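You operate a simulated robot arm through the tools that you are given. There is no shell and no other tool.

Carry out the task below with a simulated robot arm. There is one attempt and no reset: what you move stays moved.

## Task
Put things in order on the top of the card bale. At the end: the red block stands where the gold brass joiner stood; the clear glass jar stands on top of the brown green band stack; the gold brass joiner stands where the clear glass jar stood; the green can stands on top of the white pack; whatever was shut is shut again. Leave all else as you found it, and nothing knocked over.

Only the result counts: the job must be done as asked and must still hold three seconds after the hand-in. Knocking over, shifting, dropping, spilling or breaking anything else fails it.

## Robot
A 6-joint arm with a two-finger parallel gripper, fixed in place. Base frame: the origin is on the floor under the middle of its stand, x ahead of it, y to its left, z up; the work surface is at about z = 860. Lengths are in mm, angles in rad, forces in N, time in s.
With the tool pointing down near the work surface it reaches from about 360 to 760 mm from the base axis. Its first joint turns from -1.152 to 1.152 rad. Payload 2.45 kg.
The TCP is the grasp point between the finger pads, 24 mm short of the fingertips. In the tool frame z runs along the fingers and y along their closing line. Largest opening 68 mm; finger width 17, thickness 10; the body of the gripper, 40 by 70 mm, starts 41 mm behind the TCP.
Orientation is that of the tool frame in the base frame, as a unit quaternion [x, y, z, w]. With the fingers straight down and closing along the base's y, the tool's x points along the base's -x, its y along +y and its z along -z.

## Interface
- The arm moves only by the tool play_rows. Its argument "plan" is one flat list of numbers, 7 for each row, row after row: the opening in per cent of the stroke, from 0 (shut) to 100 (fully open), then the shift along the base's x, y, z in mm, then the turn, a rotation vector about the base's x, y, z in rad. In form: [fingers, tx, ty, tz, rx, ry, rz, fingers, tx, ty, tz, rx, ry, rz, ...]. A call has 1 to 20 rows; each row shifts and turns the commanded pose from where the row before left it. Rows are played at 5 a second. More than 50 mm and 0.15 rad between two rows, or a gripper value outside its range, and nothing of the call is played. Where a pose cannot be reached the arm comes as near as it can. A force on the tool above 40 N (or 10 N above the force at the start of the call, whichever is more), or a blocked arm, ends the call early, and 0.2 s more pass. Each finger travels about 108 mm/s and halts on what it meets, pressing with about 41 N; the grip force reading is that of the motor and also rises with nothing between the fingers. The clock runs only during rows and for 0.2 s after the last one: add rows that do not move to give the fingers time. The reply holds the time, the measured pose of the TCP, the force on the tool along the base axes, the opening and the grip force, in the units named above and with some noise, with the torque about the TCP (base axes, N m) and any sound that the robot's microphone picked up, and new pictures: "show" is both (left out), scene, wrist or none.
- Cameras (640 x 400 px; columns grow to the right, rows downward): "scene" is fixed at [133.5, 394.2, 1469.6]; the picture's right is [-0.96, -0.29, 0.00], its down [-0.15, 0.50, -0.85] and it looks along [0.25, -0.81, -0.53] (base axes); focal length 335 px, centre (320, 200). "wrist" rides on the gripper at [84, 11, -75] in the tool frame; the picture's right is [-0.13, 0.99, 0.00], its down [-0.60, -0.08, -0.79] and it looks along [-0.79, -0.10, 0.61] (tool axes); focal length 251 px, centre (320, 200). There is no depth. A picture from a camera that has moved, and an enlarged one, comes with that camera's place and axes in the base frame and with its lens.
- inspect(camera, box): a new picture of the part [left, top, right, bottom] of that camera's present view, enlarged. No time passes.
- finish_job(): hands the job in; it is judged then, once.

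Nothing tells you positions but the pictures and the camera data. Unless the task says otherwise, let go and move clear before handing in.

The tools are called as a command line: name --argument value ..., lists and objects as JSON in quotes. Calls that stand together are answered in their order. play_rows: Moves the arm, as the interface text tells. Its arguments: {"type":"object","properties":{"plan":{"type":"array"},"show":{"type":"string","enum":["both","scene","wrist","none"]}},"required":["plan"]} The other tools are called the same way: inspect (camera, box) takes an enlarged picture of a part of a camera's view; finish_job () hands the job in.

At the start:

```text
time_s: 0.0
tool_pos: [427.1, -248.2, 1219.1]
ee_rot: [0.0, 1.0, -0.001, 0.001]
force: [-0.1, -0.6, 0.2]
moment: [-0.02, -0.01, 0.02]
finger_gap: 67.7
finger_force: 0.0
```

scene: 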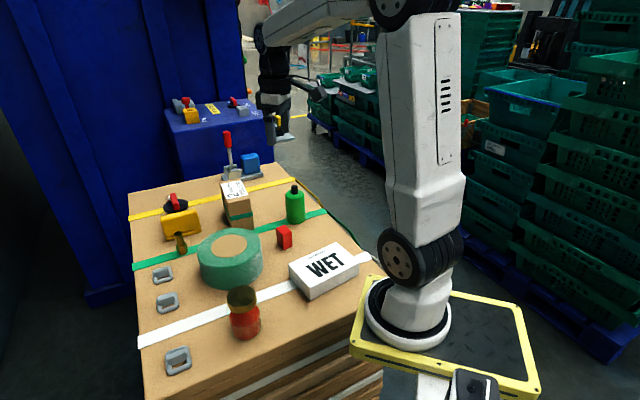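
wrist: 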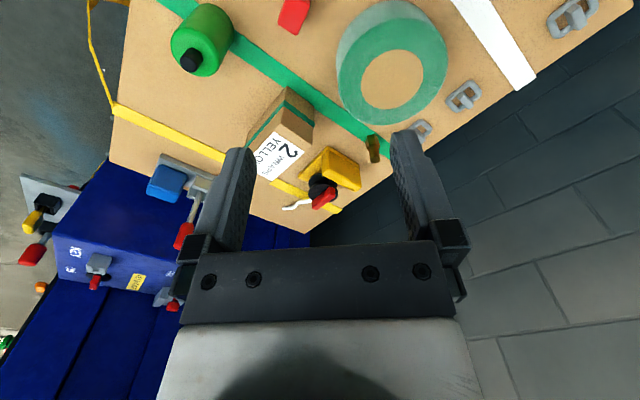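

I see a card bale top with a jar of red stuff, a green tape roll, a small brown box with a green band, a white "WET" pack, a green can, a red block, a yellow thing and a brass piece. I'll take enlarged pictures first to identify each object.

inspect --camera "scene" --box '[120, 170, 280, 270]'

inspect --camera "scene" --box '[200, 170, 360, 270]'

inspect --camera "scene" --box '[130, 250, 290, 390]'

inspect --camera "wrist" --box '[140, 60, 440, 240]'

inspect --camera "scene" --box '[230, 210, 390, 310]'

```text
4.00 times, centred on (200, 220) of scene
camera zoom: at [133.5, 394.2, 1469.6], right [-0.96, -0.29, 0.0], down [-0.15, 0.5, -0.85], along [0.25, -0.81, -0.53], focal length 1340 px, centre (800, 120)
```

zoom: 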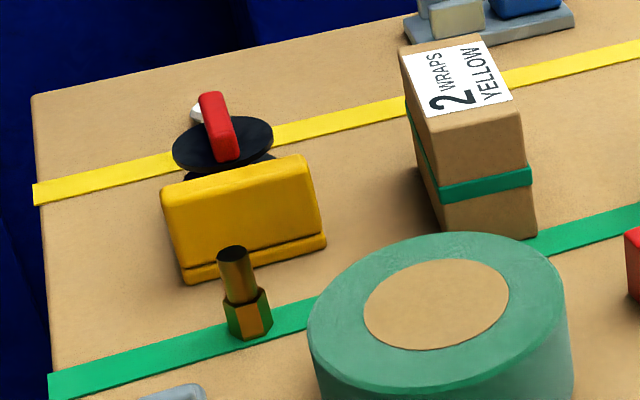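

```text
4.00 times, centred on (280, 220) of scene
camera zoom: at [133.5, 394.2, 1469.6], right [-0.96, -0.29, 0.0], down [-0.15, 0.5, -0.85], along [0.25, -0.81, -0.53], focal length 1340 px, centre (480, 120)
```

zoom: 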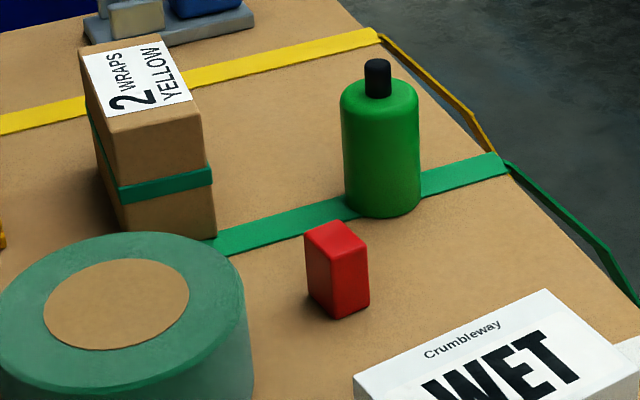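

```text
2.86 times, centred on (210, 320) of scene
camera zoom: at [133.5, 394.2, 1469.6], right [-0.96, -0.29, 0.0], down [-0.15, 0.5, -0.85], along [0.25, -0.81, -0.53], focal length 957 px, centre (634, -143)
```

zoom: 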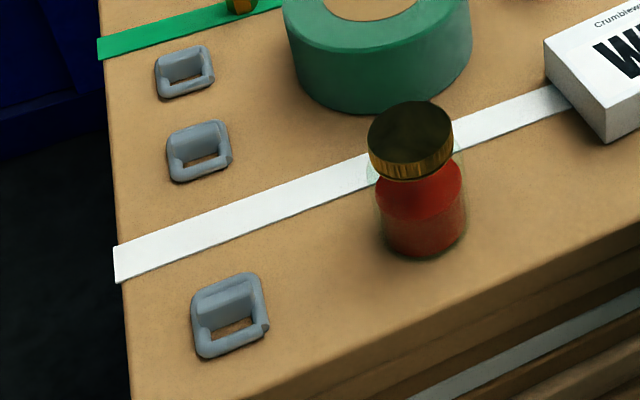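

```text
2.13 times, centred on (290, 150) of wrist
camera zoom: at [342.6, -238.1, 1293.6], right [0.13, 0.99, 0.0], down [0.6, -0.08, 0.79], along [0.79, -0.1, -0.61], focal length 536 px, centre (384, 307)
```

zoom: 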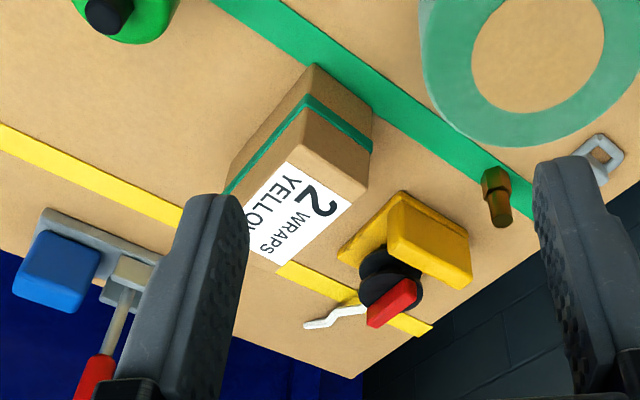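

```text
4.00 times, centred on (310, 260) of scene
camera zoom: at [133.5, 394.2, 1469.6], right [-0.96, -0.29, 0.0], down [-0.15, 0.5, -0.85], along [0.25, -0.81, -0.53], focal length 1340 px, centre (360, -40)
```

zoom: 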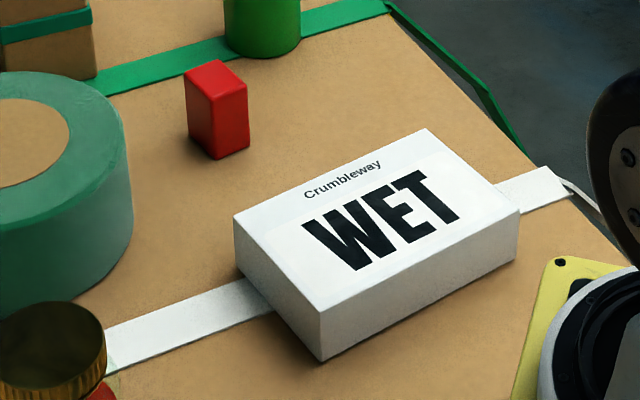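

I can make out the candidates: brass joiner near (704,-169), red block near (446,-280), can near (459,-402), jar near (415,7), banded brown box near (622,-340) and white pack near (304,-196). I'll zoom in further to fix their shapes and sizes.

inspect --camera "scene" --box '[210, 170, 274, 234]'

inspect --camera "scene" --box '[216, 280, 276, 345]'

inspect --camera "scene" --box '[150, 190, 210, 260]'

inspect --camera "scene" --box '[265, 180, 315, 255]'

inspect --camera "wrist" --box '[220, 70, 420, 220]'

```text
6.25 times, centred on (242, 202) of scene
camera zoom: at [133.5, 394.2, 1469.6], right [-0.96, -0.29, 0.0], down [-0.15, 0.5, -0.85], along [0.25, -0.81, -0.53], focal length 2094 px, centre (808, 188)
```

zoom: 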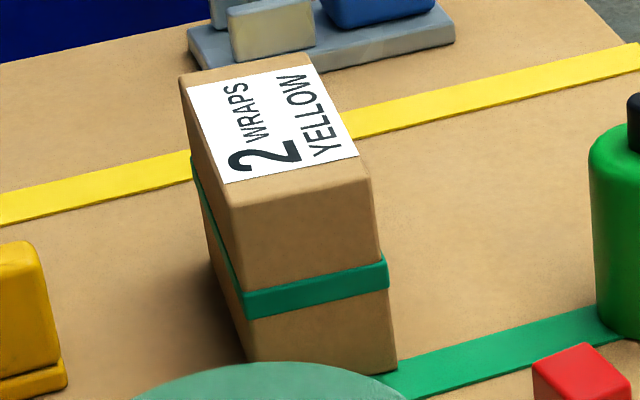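

```text
6.15 times, centred on (246, 312) of scene
camera zoom: at [133.5, 394.2, 1469.6], right [-0.96, -0.29, 0.0], down [-0.15, 0.5, -0.85], along [0.25, -0.81, -0.53], focal length 2062 px, centre (775, -492)
```

zoom: 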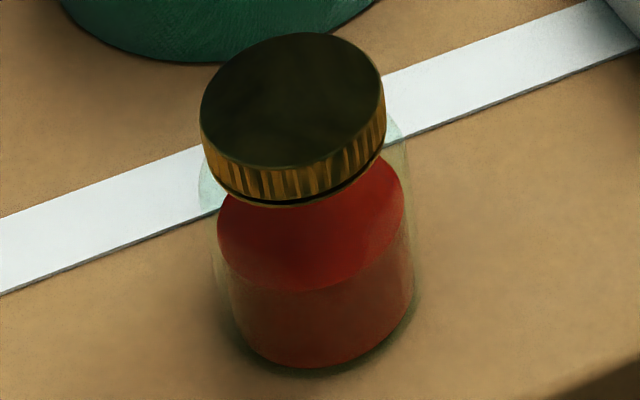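

```text
5.71 times, centred on (180, 225) of scene
camera zoom: at [133.5, 394.2, 1469.6], right [-0.96, -0.29, 0.0], down [-0.15, 0.5, -0.85], along [0.25, -0.81, -0.53], focal length 1915 px, centre (1120, 57)
```

zoom: 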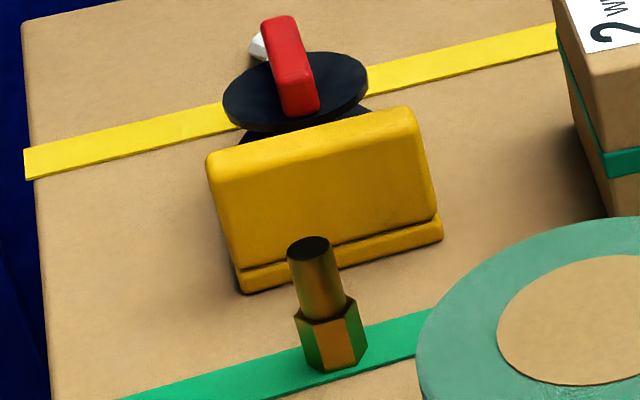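

```text
5.33 times, centred on (290, 218) of scene
camera zoom: at [133.5, 394.2, 1469.6], right [-0.96, -0.29, 0.0], down [-0.15, 0.5, -0.85], along [0.25, -0.81, -0.53], focal length 1787 px, centre (480, 107)
```

zoom: 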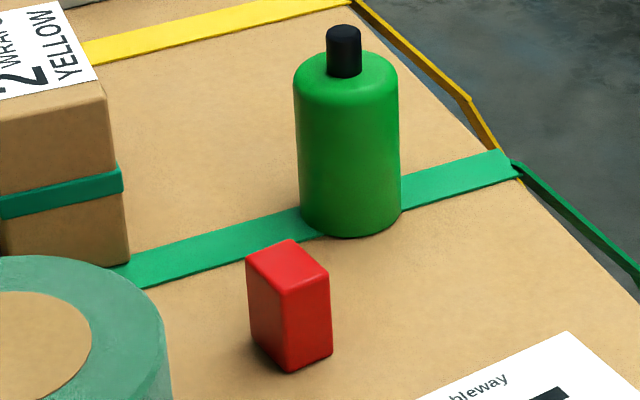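

```text
2.67 times, centred on (320, 145) of wrist
camera zoom: at [342.6, -238.1, 1293.6], right [0.13, 0.99, 0.0], down [0.6, -0.08, 0.79], along [0.79, -0.1, -0.61], focal length 670 px, centre (320, 347)
```

zoom: 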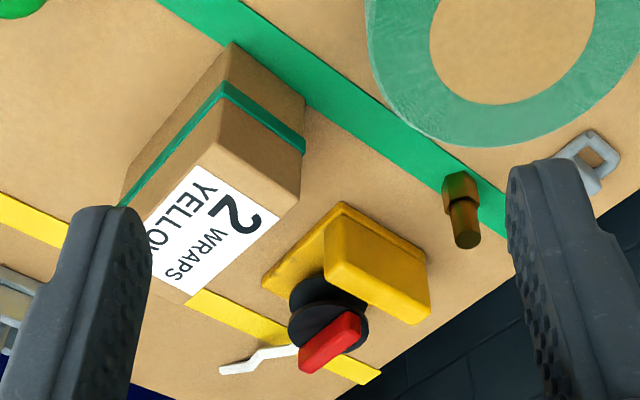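

The "brown green band stack" is the brown banded box, about 64 x 128 mm with its top near z 972. I'll go over the jar first, to measure it with the wrist camera.

play_rows --plan '[100, -4, 41, -19, 0, 0, 0, 100, -4, 41, -19, 0, 0, 0, 100, -4, 41, -19, 0, 0, 0, 100, -4, 41, -19, 0, 0, 0, 100, -4, 41, -19, 0, 0, 0, 100, -4, 41, -19, 0, 0, 0, 100, 0, 0, 0, 0, 0, 0]'

```text
time_s: 1.6
tool_pos: [400.9, -3.0, 1104.3]
ee_rot: [0.001, 1.0, -0.001, 0.001]
force: [-0.4, 0.8, 0.0]
moment: [-0.01, 0.01, 0.0]
finger_gap: 67.9
finger_force: 0.0
camera wrist: at [316.3, 6.7, 1179.7], right [0.13, 0.99, 0.0], down [0.6, -0.08, 0.79], along [0.79, -0.1, -0.61], focal length 251 px, centre (320, 200)
```

scene: 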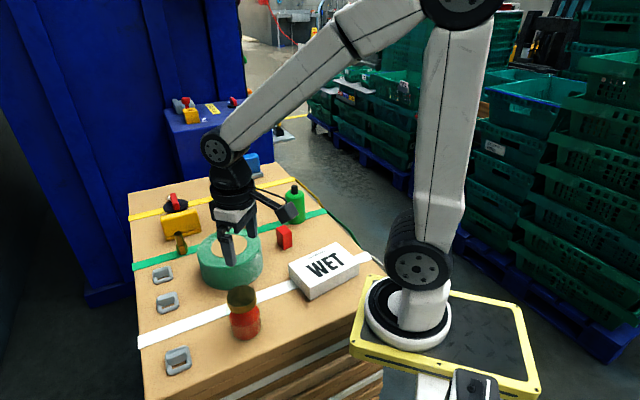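
wrist: 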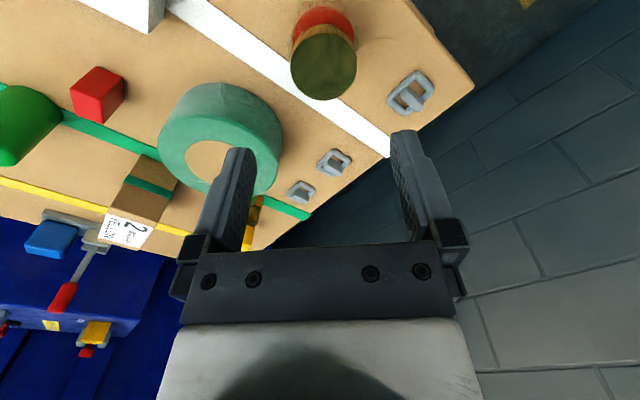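

The jar is now near the top of the wrist view. I'll enlarge it to measure the lid and body.

inspect --camera "wrist" --box '[270, 0, 390, 110]'

inspect --camera "scene" --box '[190, 170, 310, 270]'

```text
3.64 times, centred on (330, 55) of wrist
camera zoom: at [316.3, 6.7, 1179.7], right [0.13, 0.99, 0.0], down [0.6, -0.08, 0.79], along [0.79, -0.1, -0.61], focal length 914 px, centre (284, 727)
```

zoom: 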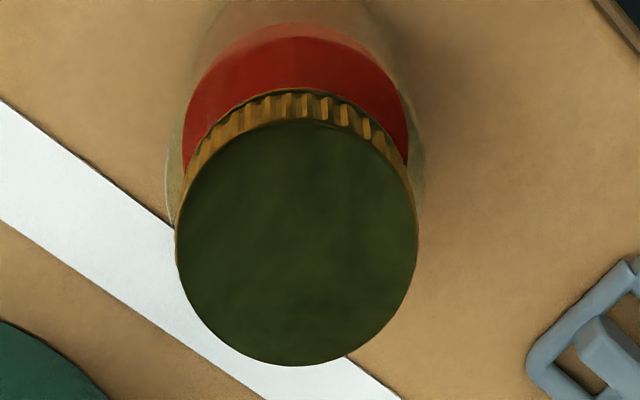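

```text
4.00 times, centred on (250, 220) of scene
camera zoom: at [133.5, 394.2, 1469.6], right [-0.96, -0.29, 0.0], down [-0.15, 0.5, -0.85], along [0.25, -0.81, -0.53], focal length 1340 px, centre (600, 120)
```

zoom: 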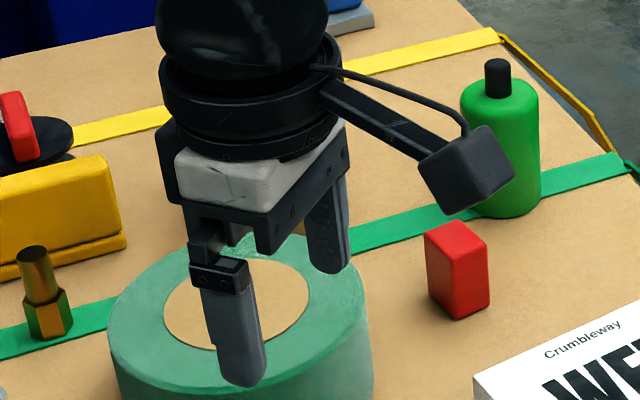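

The lid is about 57 mm across with its top near (420,-3,956) and its underside near z 936; the glass body, about 68 mm, is too wide for the gripper. I'll grip by the lid, so I come down above it and check the alignment first.

play_rows --plan '[100, 10, -0.3, -30, 0, 0, 0, 100, 9.5, -0.3, -40, 0, 0, 0, 100, 0, 0, -32, 0, 0, 0, 100, 0, 0, 0, 0, 0, 0]'

```text
time_s: 2.6
tool_pos: [422.6, -5.8, 1003.5]
ee_rot: [0.0, 1.0, 0.0, 0.001]
force: [-0.5, -0.6, -0.1]
moment: [0.0, 0.01, 0.01]
finger_gap: 68.1
finger_force: 0.0
camera wrist: at [338.4, 5.2, 1077.7], right [0.13, 0.99, 0.0], down [0.6, -0.08, 0.79], along [0.79, -0.1, -0.61], focal length 251 px, centre (320, 200)
```

scene: 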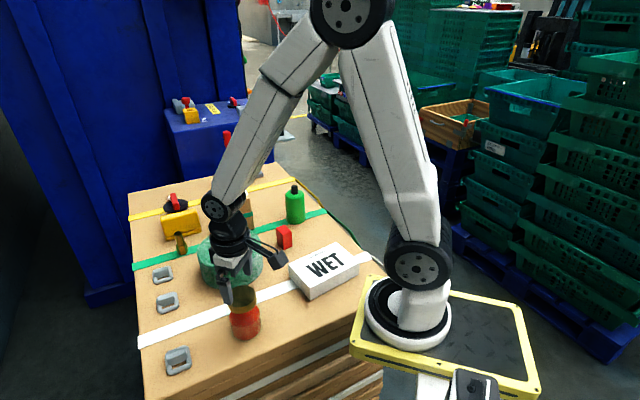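
wrist: 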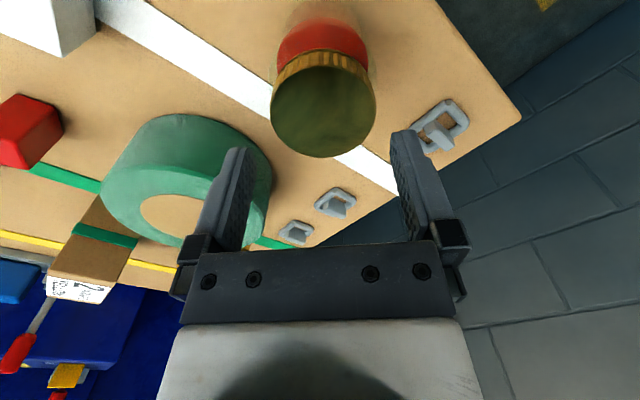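

inspect --camera "wrist" --box '[240, 20, 410, 170]'

inspect --camera "scene" --box '[190, 210, 300, 345]'

```text
2.67 times, centred on (325, 95) of wrist
camera zoom: at [338.4, 5.2, 1077.7], right [0.13, 0.99, 0.0], down [0.6, -0.08, 0.79], along [0.79, -0.1, -0.61], focal length 670 px, centre (307, 480)
```

zoom: 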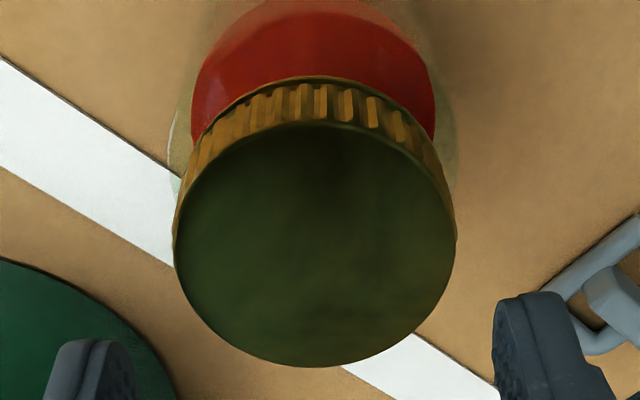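

```text
2.96 times, centred on (245, 278) of scene
camera zoom: at [133.5, 394.2, 1469.6], right [-0.96, -0.29, 0.0], down [-0.15, 0.5, -0.85], along [0.25, -0.81, -0.53], focal length 993 px, centre (542, -30)
```

zoom: 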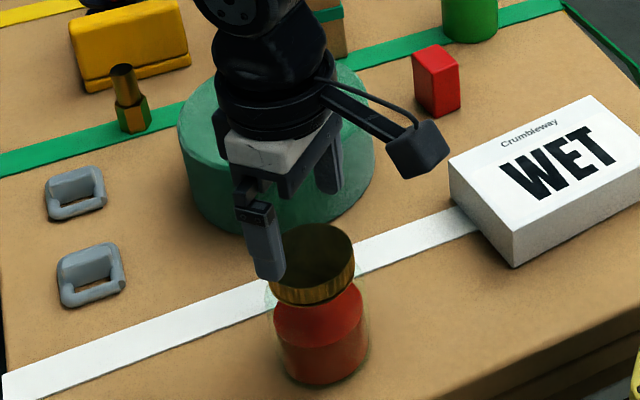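

The lid lies about 2 mm toward +y of the finger centre. I'll shift that much and come down so that the tips stop just above the glass shoulder.

play_rows --plan '[100, 0, 2, -10, 0, 0, 0, 100, 0, 0, -10, 0, 0, 0, 100, 0, 0, -10, 0, 0, 0, 100, 0, 0, -6, 0, 0, 0, 100, 0, 0, -4, 0, 0, 0, 100, 0, 0, 0, 0, 0, 0]'

```text
time_s: 4.0
tool_pos: [422.6, -1.4, 963.0]
ee_rot: [0.0, 1.0, 0.0, 0.001]
force: [0.5, 0.2, 0.0]
moment: [-0.01, 0.03, 0.04]
finger_gap: 68.1
finger_force: 0.0
camera wrist: at [338.3, 9.2, 1038.0], right [0.13, 0.99, 0.0], down [0.6, -0.08, 0.79], along [0.79, -0.1, -0.61], focal length 251 px, centre (320, 200)
```

scene: 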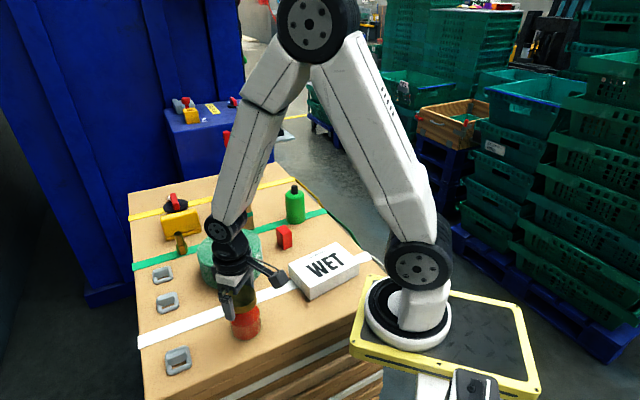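
wrist: 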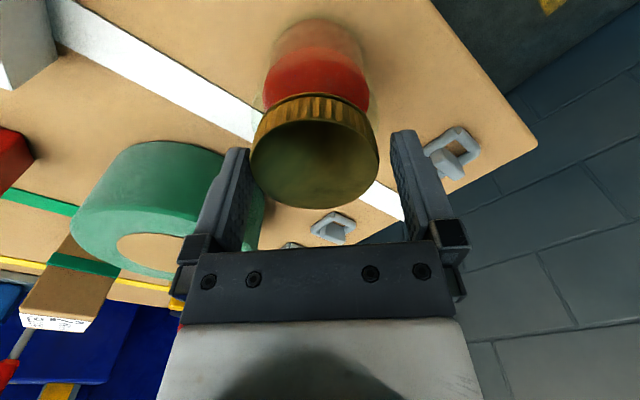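

inspect --camera "wrist" --box '[200, 60, 460, 260]'

inspect --camera "scene" --box '[195, 250, 295, 345]'

```text
2.00 times, centred on (330, 160) of wrist
camera zoom: at [338.3, 9.2, 1038.0], right [0.13, 0.99, 0.0], down [0.6, -0.08, 0.79], along [0.79, -0.1, -0.61], focal length 503 px, centre (300, 280)
```

zoom: 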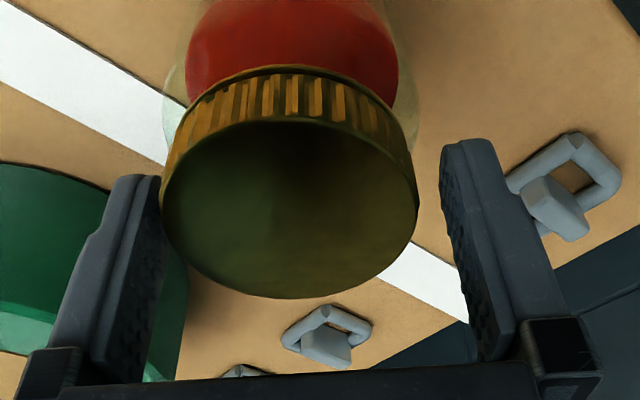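

```text
4.21 times, centred on (245, 298) of scene
camera zoom: at [133.5, 394.2, 1469.6], right [-0.96, -0.29, 0.0], down [-0.15, 0.5, -0.85], along [0.25, -0.81, -0.53], focal length 1411 px, centre (636, -210)
```

zoom: 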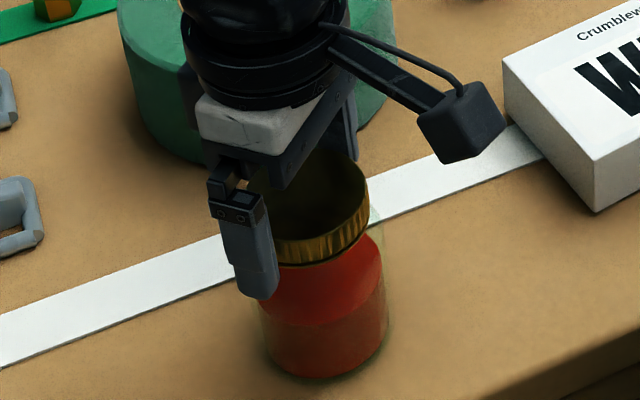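

The lid is now slightly toward -y of the finger centre. I'll shift back 1.5 mm and close on the lid.

play_rows --plan '[100, 0.5, -1.5, 0, 0, 0, 0, 92, 0, 0, 0, 0, 0, 0, 86, 0, 0, 0, 0, 0, 0, 75, 0, 0, 0, 0, 0, 0, 70, 0, 0, 0, 0, 0, 0, 70, 0, 0, 0, 0, 0, 0]'

```text
time_s: 5.4
tool_pos: [423.3, -1.5, 963.8]
ee_rot: [0.0, 1.0, 0.0, 0.001]
force: [0.1, -1.3, 1.4]
moment: [-0.07, -0.05, -0.03]
finger_gap: 57.0
finger_force: 41.2
camera wrist: at [338.6, 8.0, 1037.6], right [0.13, 0.99, 0.0], down [0.6, -0.08, 0.79], along [0.79, -0.1, -0.61], focal length 251 px, centre (320, 200)
```

scene: 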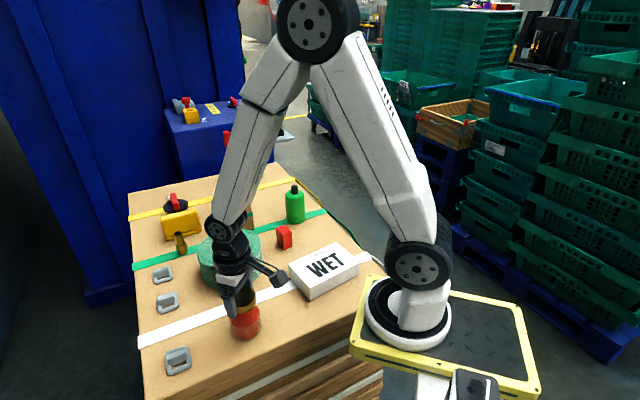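
wrist: 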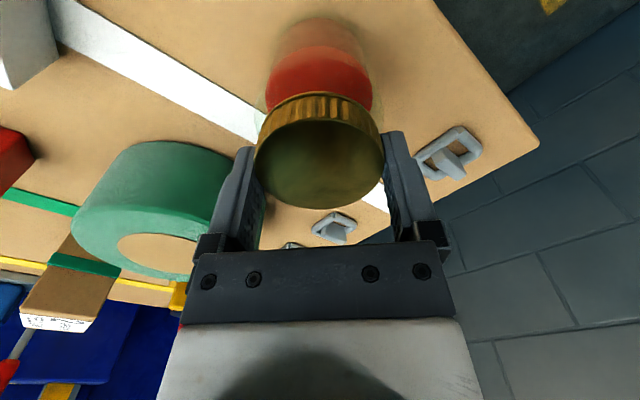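

The lid is held at 57 mm and the jar stood at about (423,-2.5). I'll lift a little and check the grip before going higher.

play_rows --plan '[70, 0, 0, 2, 0, 0, 0, 70, 0, 0, 4, 0, 0, 0, 70, 0, 0, 8, 0, 0, 0, 70, 0, 0, 8, 0, 0, 0, 70, 0, 0, 0, 0, 0, 0]'

```text
time_s: 6.6
tool_pos: [422.1, -2.6, 984.5]
ee_rot: [0.001, 1.0, -0.001, 0.0]
force: [0.4, -0.3, -2.7]
moment: [-0.01, -0.03, 0.0]
finger_gap: 56.6
finger_force: 41.1
camera wrist: at [338.1, 8.1, 1059.0], right [0.13, 0.99, 0.0], down [0.6, -0.08, 0.79], along [0.79, -0.1, -0.61], focal length 251 px, centre (320, 200)
```

scene: 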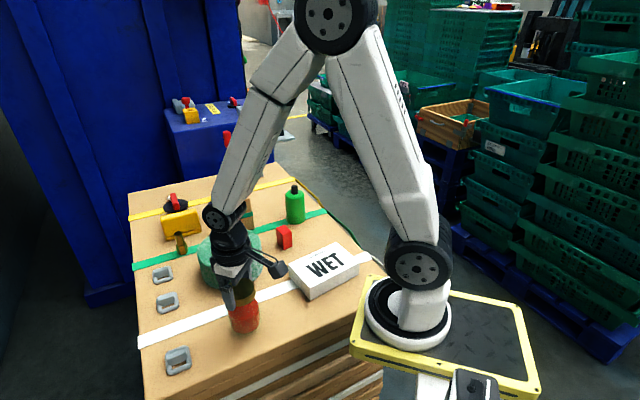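
wrist: 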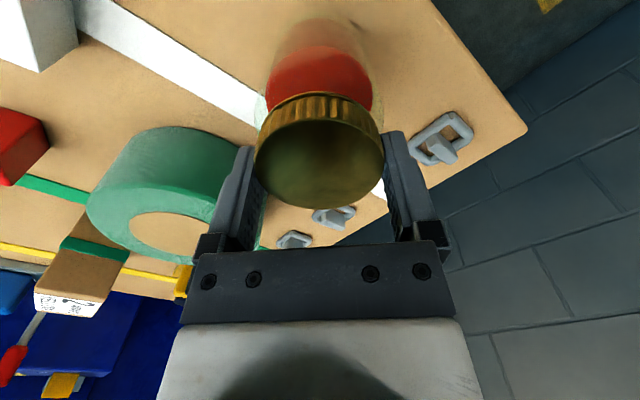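

The jar is lifted (about 3 N) and held. Next I raise it clear and carry it over to the banded box.

play_rows --plan '[70, 0, 0, 15, 0, 0, 0, 70, 0, 0, 30, 0, 0, 0, 70, 0, 0, 35, 0, 0, 0, 70, 0, 0, 35, 0, 0, 0, 70, 0, 0, 30, 0, 0, 0, 70, 5, -8, 10, 0, 0, 0, 70, 14, -24, 0, 0, 0, 0, 70, 18, -30, 0, 0, 0, 0, 70, 18, -30, 0, 0, 0, 0, 70, 18, -30, 0, 0, 0, 0, 70, 18, -30, 0, 0, 0, 0, 70, 18, -30, 0, 0, 0, 0, 70, 18, -30, 0, 0, 0, 0, 70, 18, -30, 0, 0, 0, 0, 70, 16, -30, 0, 0, 0, 0, 70, 10, -20, 0, 0, 0, 0, 70, 6, -12, 0, 0, 0, 0, 70, 0, 0, 0, 0, 0, 0]'

```text
time_s: 10.4
tool_pos: [597.0, -306.9, 1139.9]
ee_rot: [0.001, 1.0, 0.0, 0.001]
force: [0.9, -0.8, -2.0]
moment: [0.02, -0.01, 0.03]
finger_gap: 56.6
finger_force: 40.8
camera wrist: at [514.4, -296.5, 1214.5], right [0.13, 0.99, 0.0], down [0.6, -0.08, 0.79], along [0.79, -0.1, -0.61], focal length 251 px, centre (320, 200)
```

scene: 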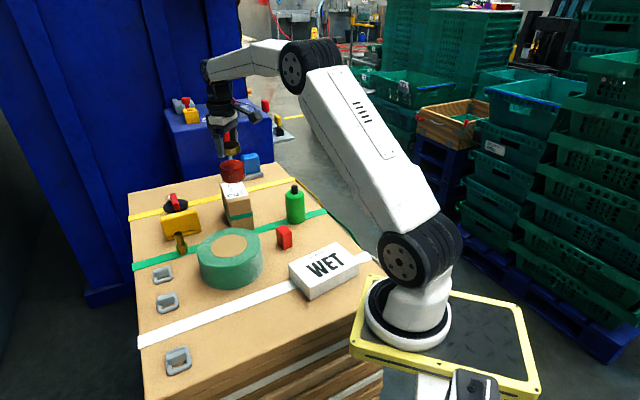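
wrist: 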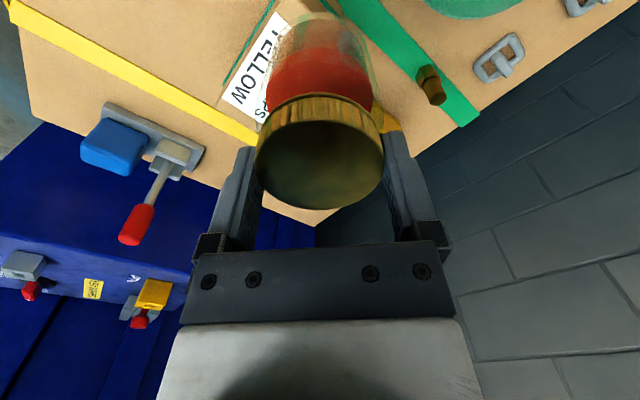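

The jar hangs over the front part of the box, with its bottom near z 1037. I'll move on to the middle of the box and check from both cameras.

play_rows --plan '[70, 8, -12, -5, 0, 0, 0, 70, 10, -16, -10, 0, 0, 0, 70, 6, -10, -10, 0, 0, 0, 70, 0, 0, -10, 0, 0, 0, 70, 0, 0, 0, 0, 0, 0]'

inspect --camera "scene" --box '[190, 110, 290, 230]'

inspect --camera "wrist" --box '[200, 0, 440, 180]'

```text
time_s: 11.6
tool_pos: [624.1, -344.7, 1104.5]
ee_rot: [0.0, 1.0, -0.001, 0.001]
force: [0.7, -0.3, -3.0]
moment: [0.01, -0.04, -0.01]
finger_gap: 56.8
finger_force: 41.2
camera wrist: at [539.1, -333.7, 1179.1], right [0.13, 0.99, 0.0], down [0.6, -0.08, 0.79], along [0.79, -0.1, -0.61], focal length 251 px, centre (320, 200)
```

scene: 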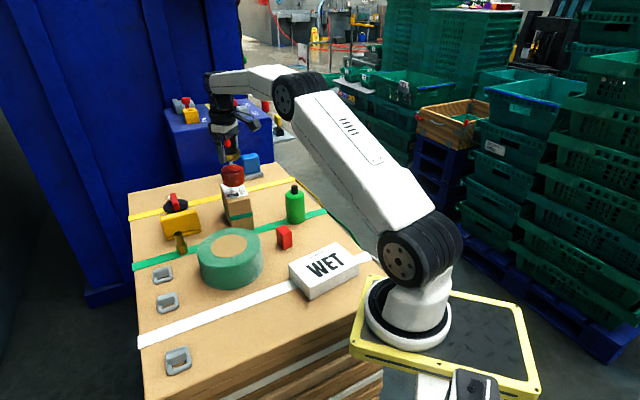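
wrist: 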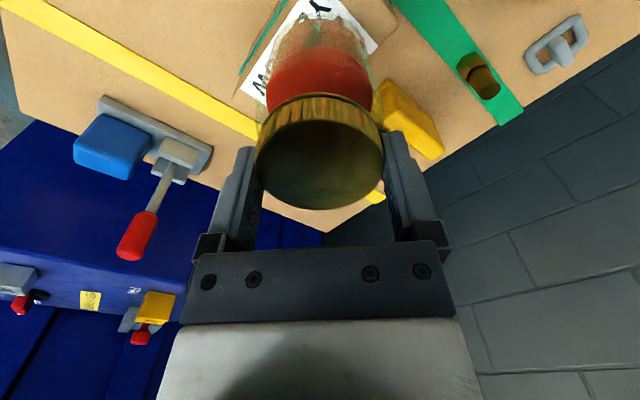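

```text
3.33 times, centred on (240, 170) of scene
camera zoom: at [133.5, 394.1, 1469.7], right [-0.96, -0.29, 0.0], down [-0.15, 0.5, -0.85], along [0.25, -0.81, -0.53], focal length 1117 px, centre (587, 300)
```

zoom: 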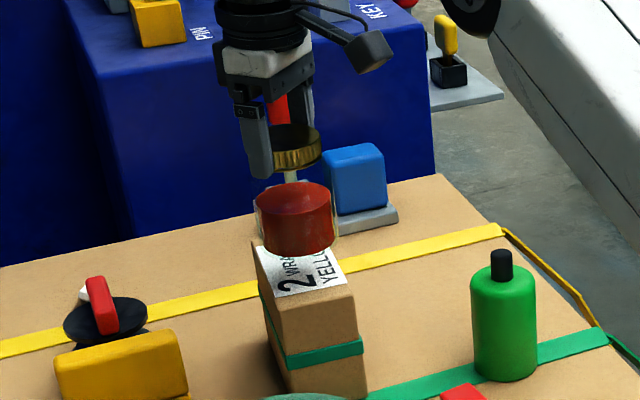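

```text
2.22 times, centred on (320, 90) of wrist
camera zoom: at [539.1, -333.7, 1179.1], right [0.13, 0.99, 0.0], down [0.6, -0.08, 0.79], along [0.79, -0.1, -0.61], focal length 559 px, centre (320, 444)
```

zoom: 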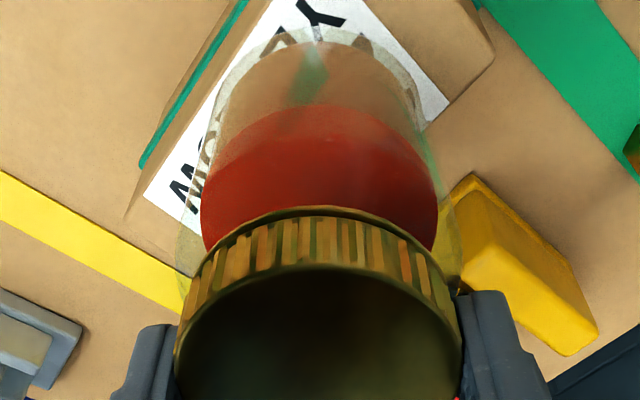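

The jar is centred over the box with about 30 mm to go. I'll make a small centring shift and come down in small steps, watching the force.

play_rows --plan '[70, 1, -2, -6, 0, 0, 0, 70, 1, -1, -6, 0, 0, 0, 70, 0, 0, -5, 0, 0, 0, 70, 0, 0, -3, 0, 0, 0, 70, 0, 0, -2, 0, 0, 0, 70, 0, 0, 0, 0, 0, 0]' --show "scene"

inspect --camera "scene" --box '[205, 140, 275, 230]'

```text
time_s: 13.0
tool_pos: [627.6, -347.4, 1082.4]
ee_rot: [-0.001, 1.0, 0.0, 0.001]
force: [-0.2, -0.4, -2.9]
moment: [0.02, 0.02, -0.02]
finger_gap: 56.8
finger_force: 40.9
```

scene: 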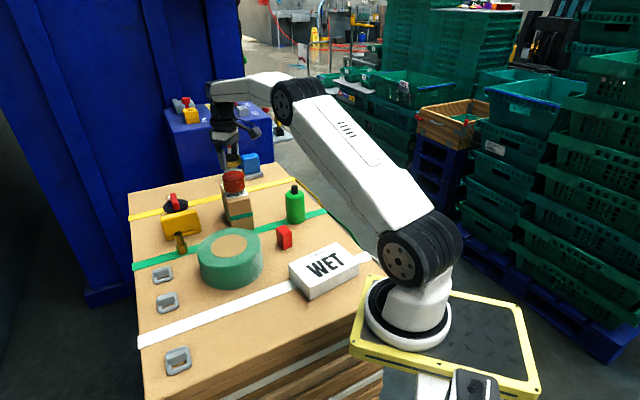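

```text
4.44 times, centred on (240, 185) of scene
camera zoom: at [133.5, 394.1, 1469.7], right [-0.96, -0.29, 0.0], down [-0.15, 0.5, -0.85], along [0.25, -0.81, -0.53], focal length 1489 px, centre (676, 267)
```

zoom: 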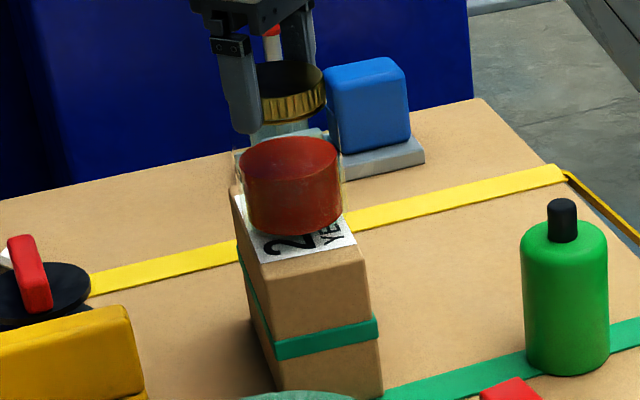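

The jar bottom is now only a few mm above the box. I'll continue in tiny steps.

play_rows --plan '[70, 0, 0, -1.5, 0, 0, 0, 70, 0, 0, -1.5, 0, 0, 0, 70, 0, 0, 0, 0, 0, 0]' --show "none"

```text
time_s: 13.8
tool_pos: [626.7, -348.1, 1080.4]
ee_rot: [0.0, 1.0, 0.0, 0.0]
force: [0.7, -0.3, -3.1]
moment: [0.0, 0.03, -0.02]
finger_gap: 56.6
finger_force: 40.6
```

play_rows --plan '[70, 0, 0, -1.5, 0, 0, 0, 70, 0, 0, -1.5, 0, 0, 0, 70, 0, 0, 0, 0, 0, 0]' --show "none"

```text
time_s: 14.6
tool_pos: [626.8, -349.6, 1076.4]
ee_rot: [-0.001, 1.0, 0.0, 0.001]
force: [0.0, 0.2, -2.9]
moment: [0.0, 0.01, 0.0]
finger_gap: 56.7
finger_force: 41.0
```

No contact yet (the force is still about -3 N), so the jar is still hanging free. I'll keep stepping down.

play_rows --plan '[70, 0, 0, -1, 0, 0, 0, 70, 0, 0, -1, 0, 0, 0, 70, 0, 0, 0, 0, 0, 0]' --show "none"

```text
time_s: 15.4
tool_pos: [626.2, -348.6, 1074.1]
ee_rot: [0.0, 1.0, 0.0, 0.001]
force: [-0.4, -0.7, -2.6]
moment: [0.0, -0.01, -0.02]
finger_gap: 56.6
finger_force: 40.8
```

play_rows --plan '[70, 0, 0, -1, 0, 0, 0, 70, 0, 0, -1, 0, 0, 0, 70, 0, 0, 0, 0, 0, 0]' --show "none"

```text
time_s: 16.2
tool_pos: [627.0, -347.8, 1073.0]
ee_rot: [-0.001, 1.0, -0.001, 0.001]
force: [-4.6, 2.3, 10.9]
moment: [0.58, 0.68, 0.03]
finger_gap: 56.7
finger_force: 40.9
```

Contact: the force turned to +11 N, so the jar sits on the box. I'll ease up by half a millimetre, open, wait, and lift straight off.

play_rows --plan '[70, 0, 0, 0.7, 0, 0, 0, 70, 0, 0, 0, 0, 0, 0, 86, 0, 0, 0, 0, 0, 0, 100, 0, 0, 0, 0, 0, 0, 100, 0, 0, 0, 0, 0, 0]'

inspect --camera "scene" --box '[205, 140, 275, 230]'

inspect --camera "wrist" --box '[200, 0, 440, 220]'

```text
time_s: 17.4
tool_pos: [626.4, -347.8, 1072.7]
ee_rot: [0.001, 1.0, -0.001, 0.001]
force: [-0.7, -0.2, 0.2]
moment: [0.0, -0.01, 0.02]
finger_gap: 68.2
finger_force: 0.0
camera wrist: at [542.4, -337.5, 1147.6], right [0.13, 0.99, 0.0], down [0.6, -0.08, 0.79], along [0.79, -0.1, -0.61], focal length 251 px, centre (320, 200)
```

scene: 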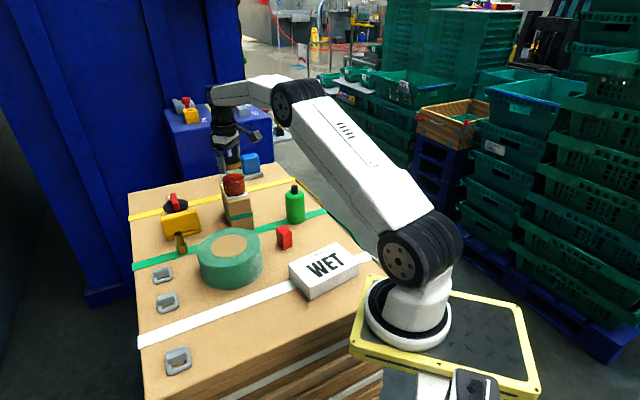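
wrist: 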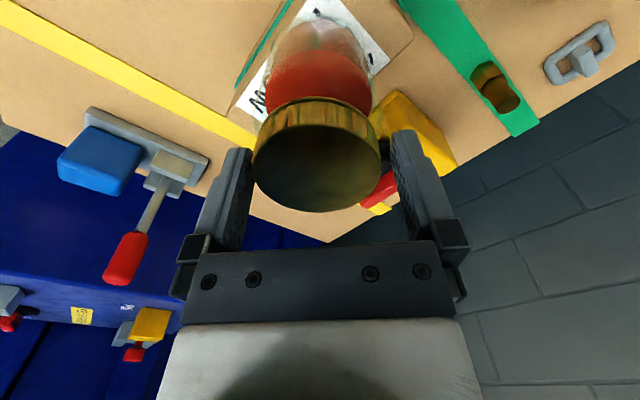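

```text
4.44 times, centred on (240, 185) of scene
camera zoom: at [133.5, 394.2, 1469.6], right [-0.96, -0.29, 0.0], down [-0.15, 0.5, -0.85], along [0.25, -0.81, -0.53], focal length 1489 px, centre (676, 267)
```

zoom: 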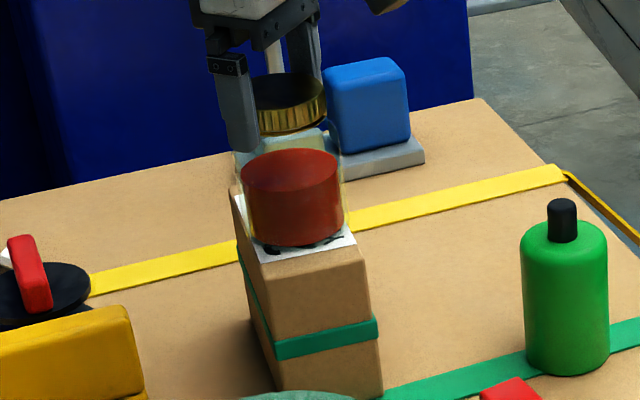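

```text
1.82 times, centred on (320, 110) of wrist
camera zoom: at [542.4, -337.5, 1147.6], right [0.13, 0.99, 0.0], down [0.6, -0.08, 0.79], along [0.79, -0.1, -0.61], focal length 457 px, centre (320, 364)
```

zoom: 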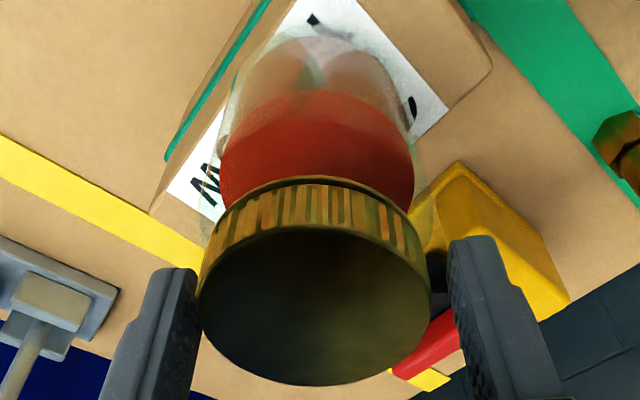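

The jar stands upright on the box and is released. I'll lift straight off and go over to the brass joiner.

play_rows --plan '[100, 0, 0, 5, 0, 0, 0, 100, 0, 0, 10, 0, 0, 0, 100, 0, 0, 20, 0, 0, 0, 100, 0, 0, 35, 0, 0, 0, 100, 0, 0, 35, 0, 0, 0, 100, 10, 25, 0, 0, 0, 0, 100, 15, 38, 0, 0, 0, 0, 100, 15, 38, 0, 0, 0, 0, 100, 15, 38, 0, 0, 0, 0, 100, 12, 35, 0, 0, 0, 0, 100, 0, 0, -40, 0, 0, 0, 100, 0, 0, -45, 0, 0, 0, 100, 0, 0, -45, 0, 0, 0, 100, 0, 0, -40, 0, 0, 0, 100, 0, 0, 0, 0, 0, 0]'

inspect --camera "scene" --box '[140, 130, 280, 270]'

inspect --camera "wrist" --box '[240, 0, 400, 120]'

```text
time_s: 20.6
tool_pos: [693.1, -174.5, 1007.7]
ee_rot: [0.0, 1.0, -0.001, 0.001]
force: [-0.5, -0.2, 0.2]
moment: [-0.04, -0.02, 0.0]
finger_gap: 68.1
finger_force: 0.1
camera wrist: at [608.5, -164.9, 1082.8], right [0.13, 0.99, 0.0], down [0.6, -0.08, 0.79], along [0.79, -0.1, -0.61], focal length 251 px, centre (320, 200)
```

scene: 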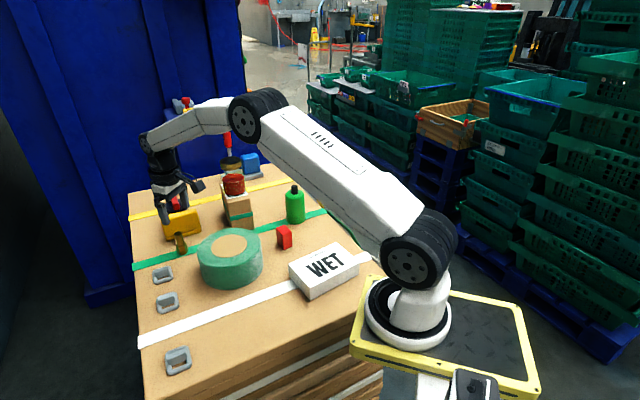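
wrist: 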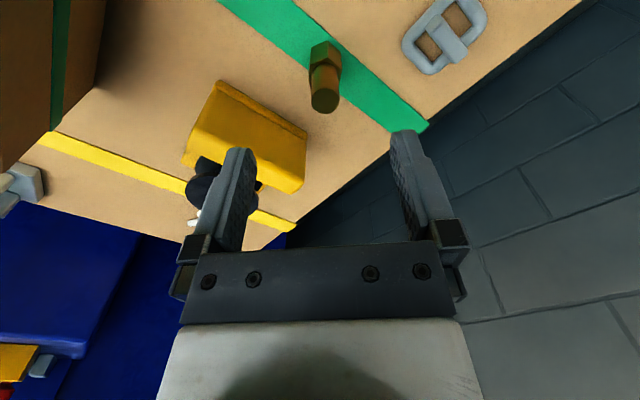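

```text
2.86 times, centred on (210, 200) of scene
camera zoom: at [133.5, 394.2, 1469.6], right [-0.96, -0.29, 0.0], down [-0.15, 0.5, -0.85], along [0.25, -0.81, -0.53], focal length 957 px, centre (634, 200)
```

zoom: 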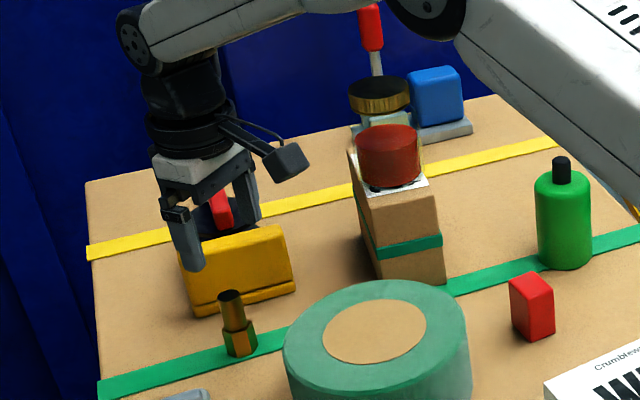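

```text
3.33 times, centred on (320, 60) of wrist
camera zoom: at [608.5, -164.9, 1082.8], right [0.13, 0.99, 0.0], down [0.6, -0.08, 0.79], along [0.79, -0.1, -0.61], focal length 838 px, centre (320, 667)
```

zoom: 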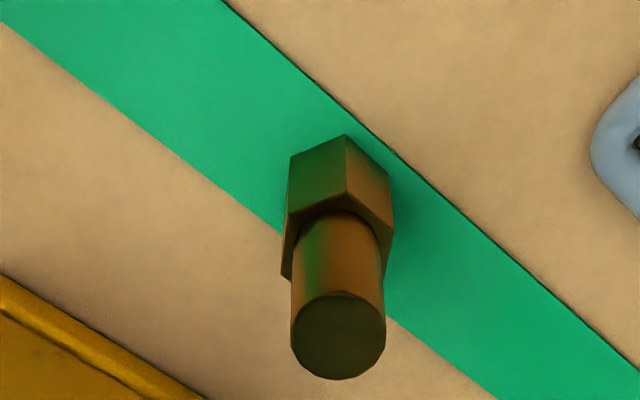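

The joiner has a hex base about 30 mm across and a round pipe of about 20 mm on top, centred near (704,-173) with its top near z 922. I'll set the fingers partly open, align, and come down to just above it before gripping.

play_rows --plan '[75, 6, 0.5, 0, 0, 0, 0, 75, 5, 0.5, -20, 0, 0, 0, 75, 0, 0, -20, 0, 0, 0, 75, 0, 0, -10, 0, 0, 0, 75, 0, 0, 0, 0, 0, 0]'

inspect --camera "wrist" --box '[220, 40, 420, 190]'

inspect --camera "scene" --box '[140, 170, 230, 260]'

```text
time_s: 21.8
tool_pos: [704.7, -173.9, 958.1]
ee_rot: [-0.001, 1.0, -0.001, 0.002]
force: [-0.4, -0.7, 0.0]
moment: [-0.02, -0.01, 0.02]
finger_gap: 51.0
finger_force: 0.1
camera wrist: at [619.7, -163.1, 1033.0], right [0.13, 0.99, 0.0], down [0.6, -0.08, 0.79], along [0.79, -0.1, -0.61], focal length 251 px, centre (320, 200)
```

scene: 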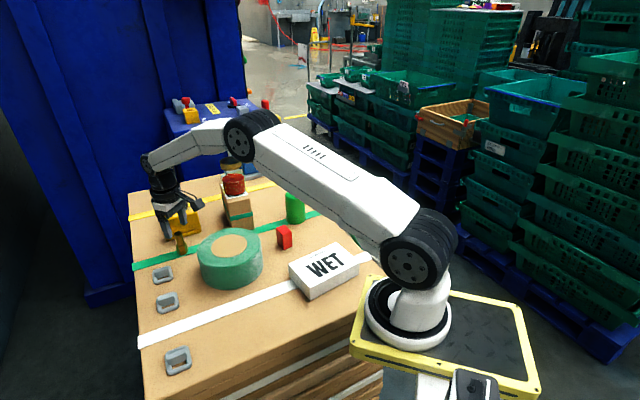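
wrist: 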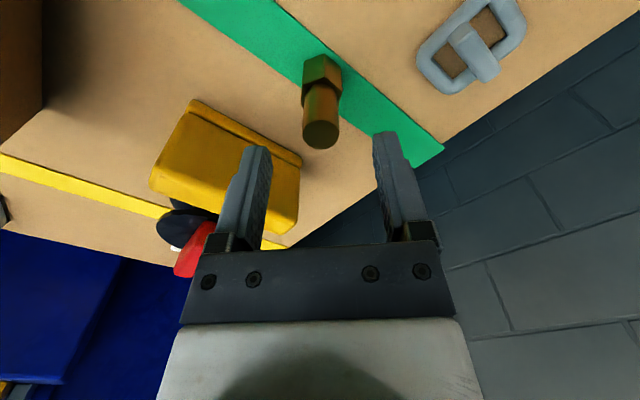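

```text
2.67 times, centred on (320, 115) of wrist
camera zoom: at [619.7, -163.1, 1033.0], right [0.13, 0.99, 0.0], down [0.6, -0.08, 0.79], along [0.79, -0.1, -0.61], focal length 670 px, centre (320, 427)
```

zoom: 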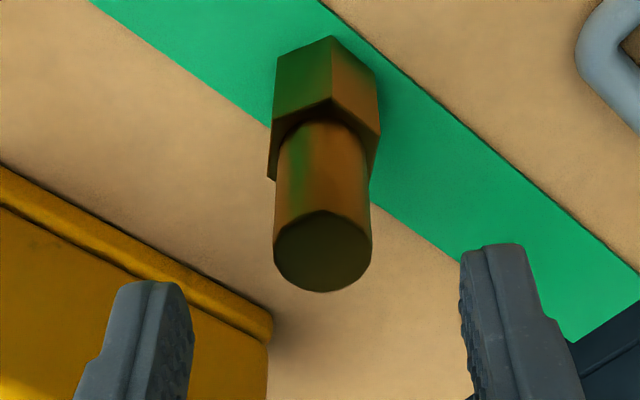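

```text
4.44 times, centred on (185, 215) of scene
camera zoom: at [133.5, 394.2, 1469.6], right [-0.96, -0.29, 0.0], down [-0.15, 0.5, -0.85], along [0.25, -0.81, -0.53], focal length 1489 px, centre (920, 133)
```

zoom: 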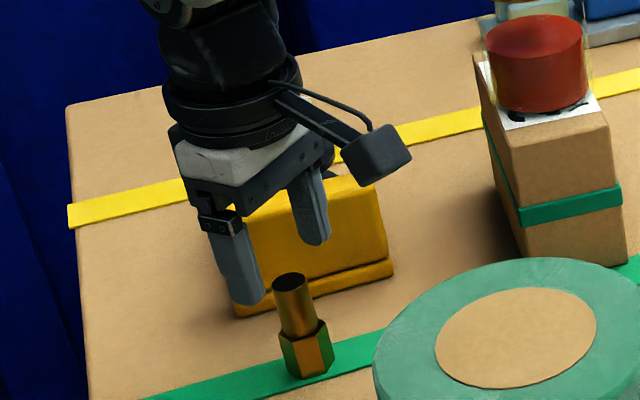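

Alignment is good, with the joiner about 1 mm ahead of centre. I'll come down onto the pipe and close.

play_rows --plan '[75, 1, 0.3, -12, 0, 0, 0, 75, 0, 0, -12, 0, 0, 0, 75, 0, 0, -10, 0, 0, 0, 75, 0, 0, -7, 0, 0, 0, 75, 0, 0, 0, 0, 0, 0]'

inspect --camera "wrist" --box '[220, 60, 420, 210]'

inspect --camera "scene" --box '[140, 170, 230, 260]'

```text
time_s: 23.0
tool_pos: [705.5, -172.9, 917.8]
ee_rot: [0.0, 1.0, -0.001, 0.001]
force: [-0.3, -0.2, -0.1]
moment: [0.01, 0.0, 0.01]
finger_gap: 51.1
finger_force: 0.0
camera wrist: at [620.6, -162.9, 992.7], right [0.13, 0.99, 0.0], down [0.6, -0.08, 0.79], along [0.79, -0.1, -0.61], focal length 251 px, centre (320, 200)
```

scene: 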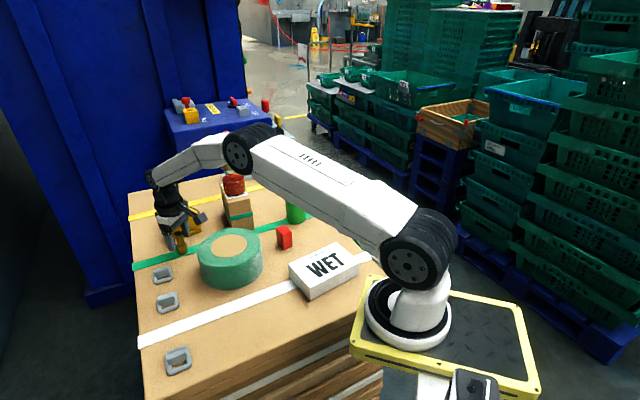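
wrist: 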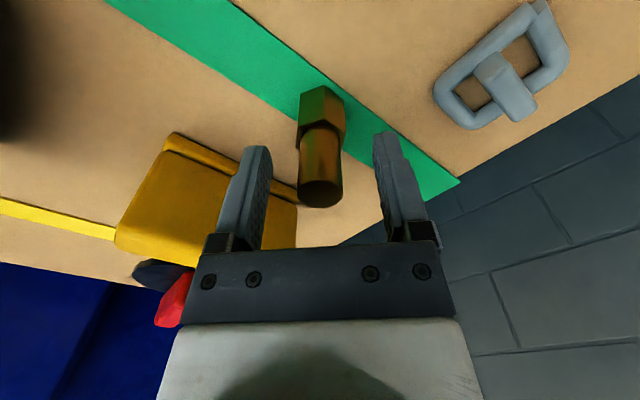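

```text
2.67 times, centred on (320, 135) of wrist
camera zoom: at [620.6, -162.9, 992.7], right [0.13, 0.99, 0.0], down [0.6, -0.08, 0.79], along [0.79, -0.1, -0.61], focal length 670 px, centre (320, 373)
```

zoom: 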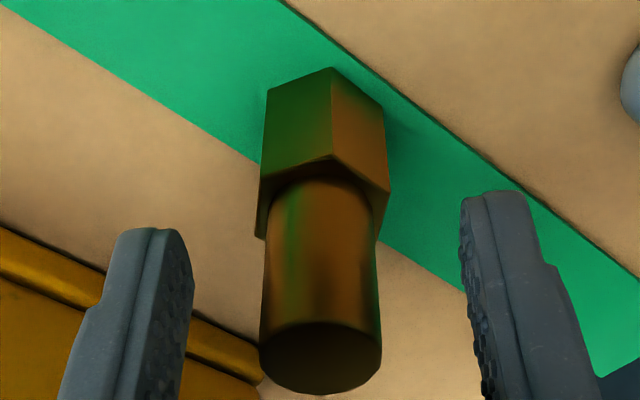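

```text
4.44 times, centred on (185, 215) of scene
camera zoom: at [133.5, 394.2, 1469.6], right [-0.96, -0.29, 0.0], down [-0.15, 0.5, -0.85], along [0.25, -0.81, -0.53], focal length 1489 px, centre (920, 133)
```

zoom: 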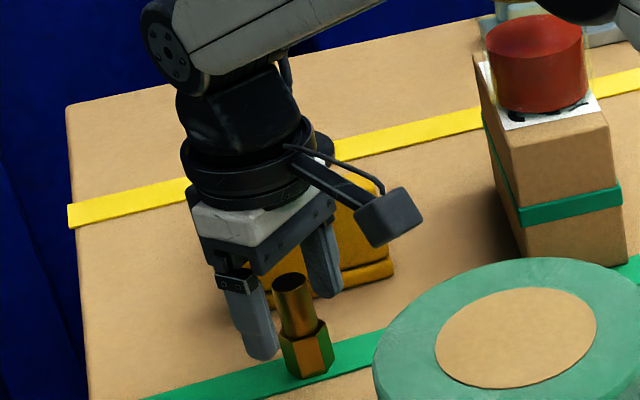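

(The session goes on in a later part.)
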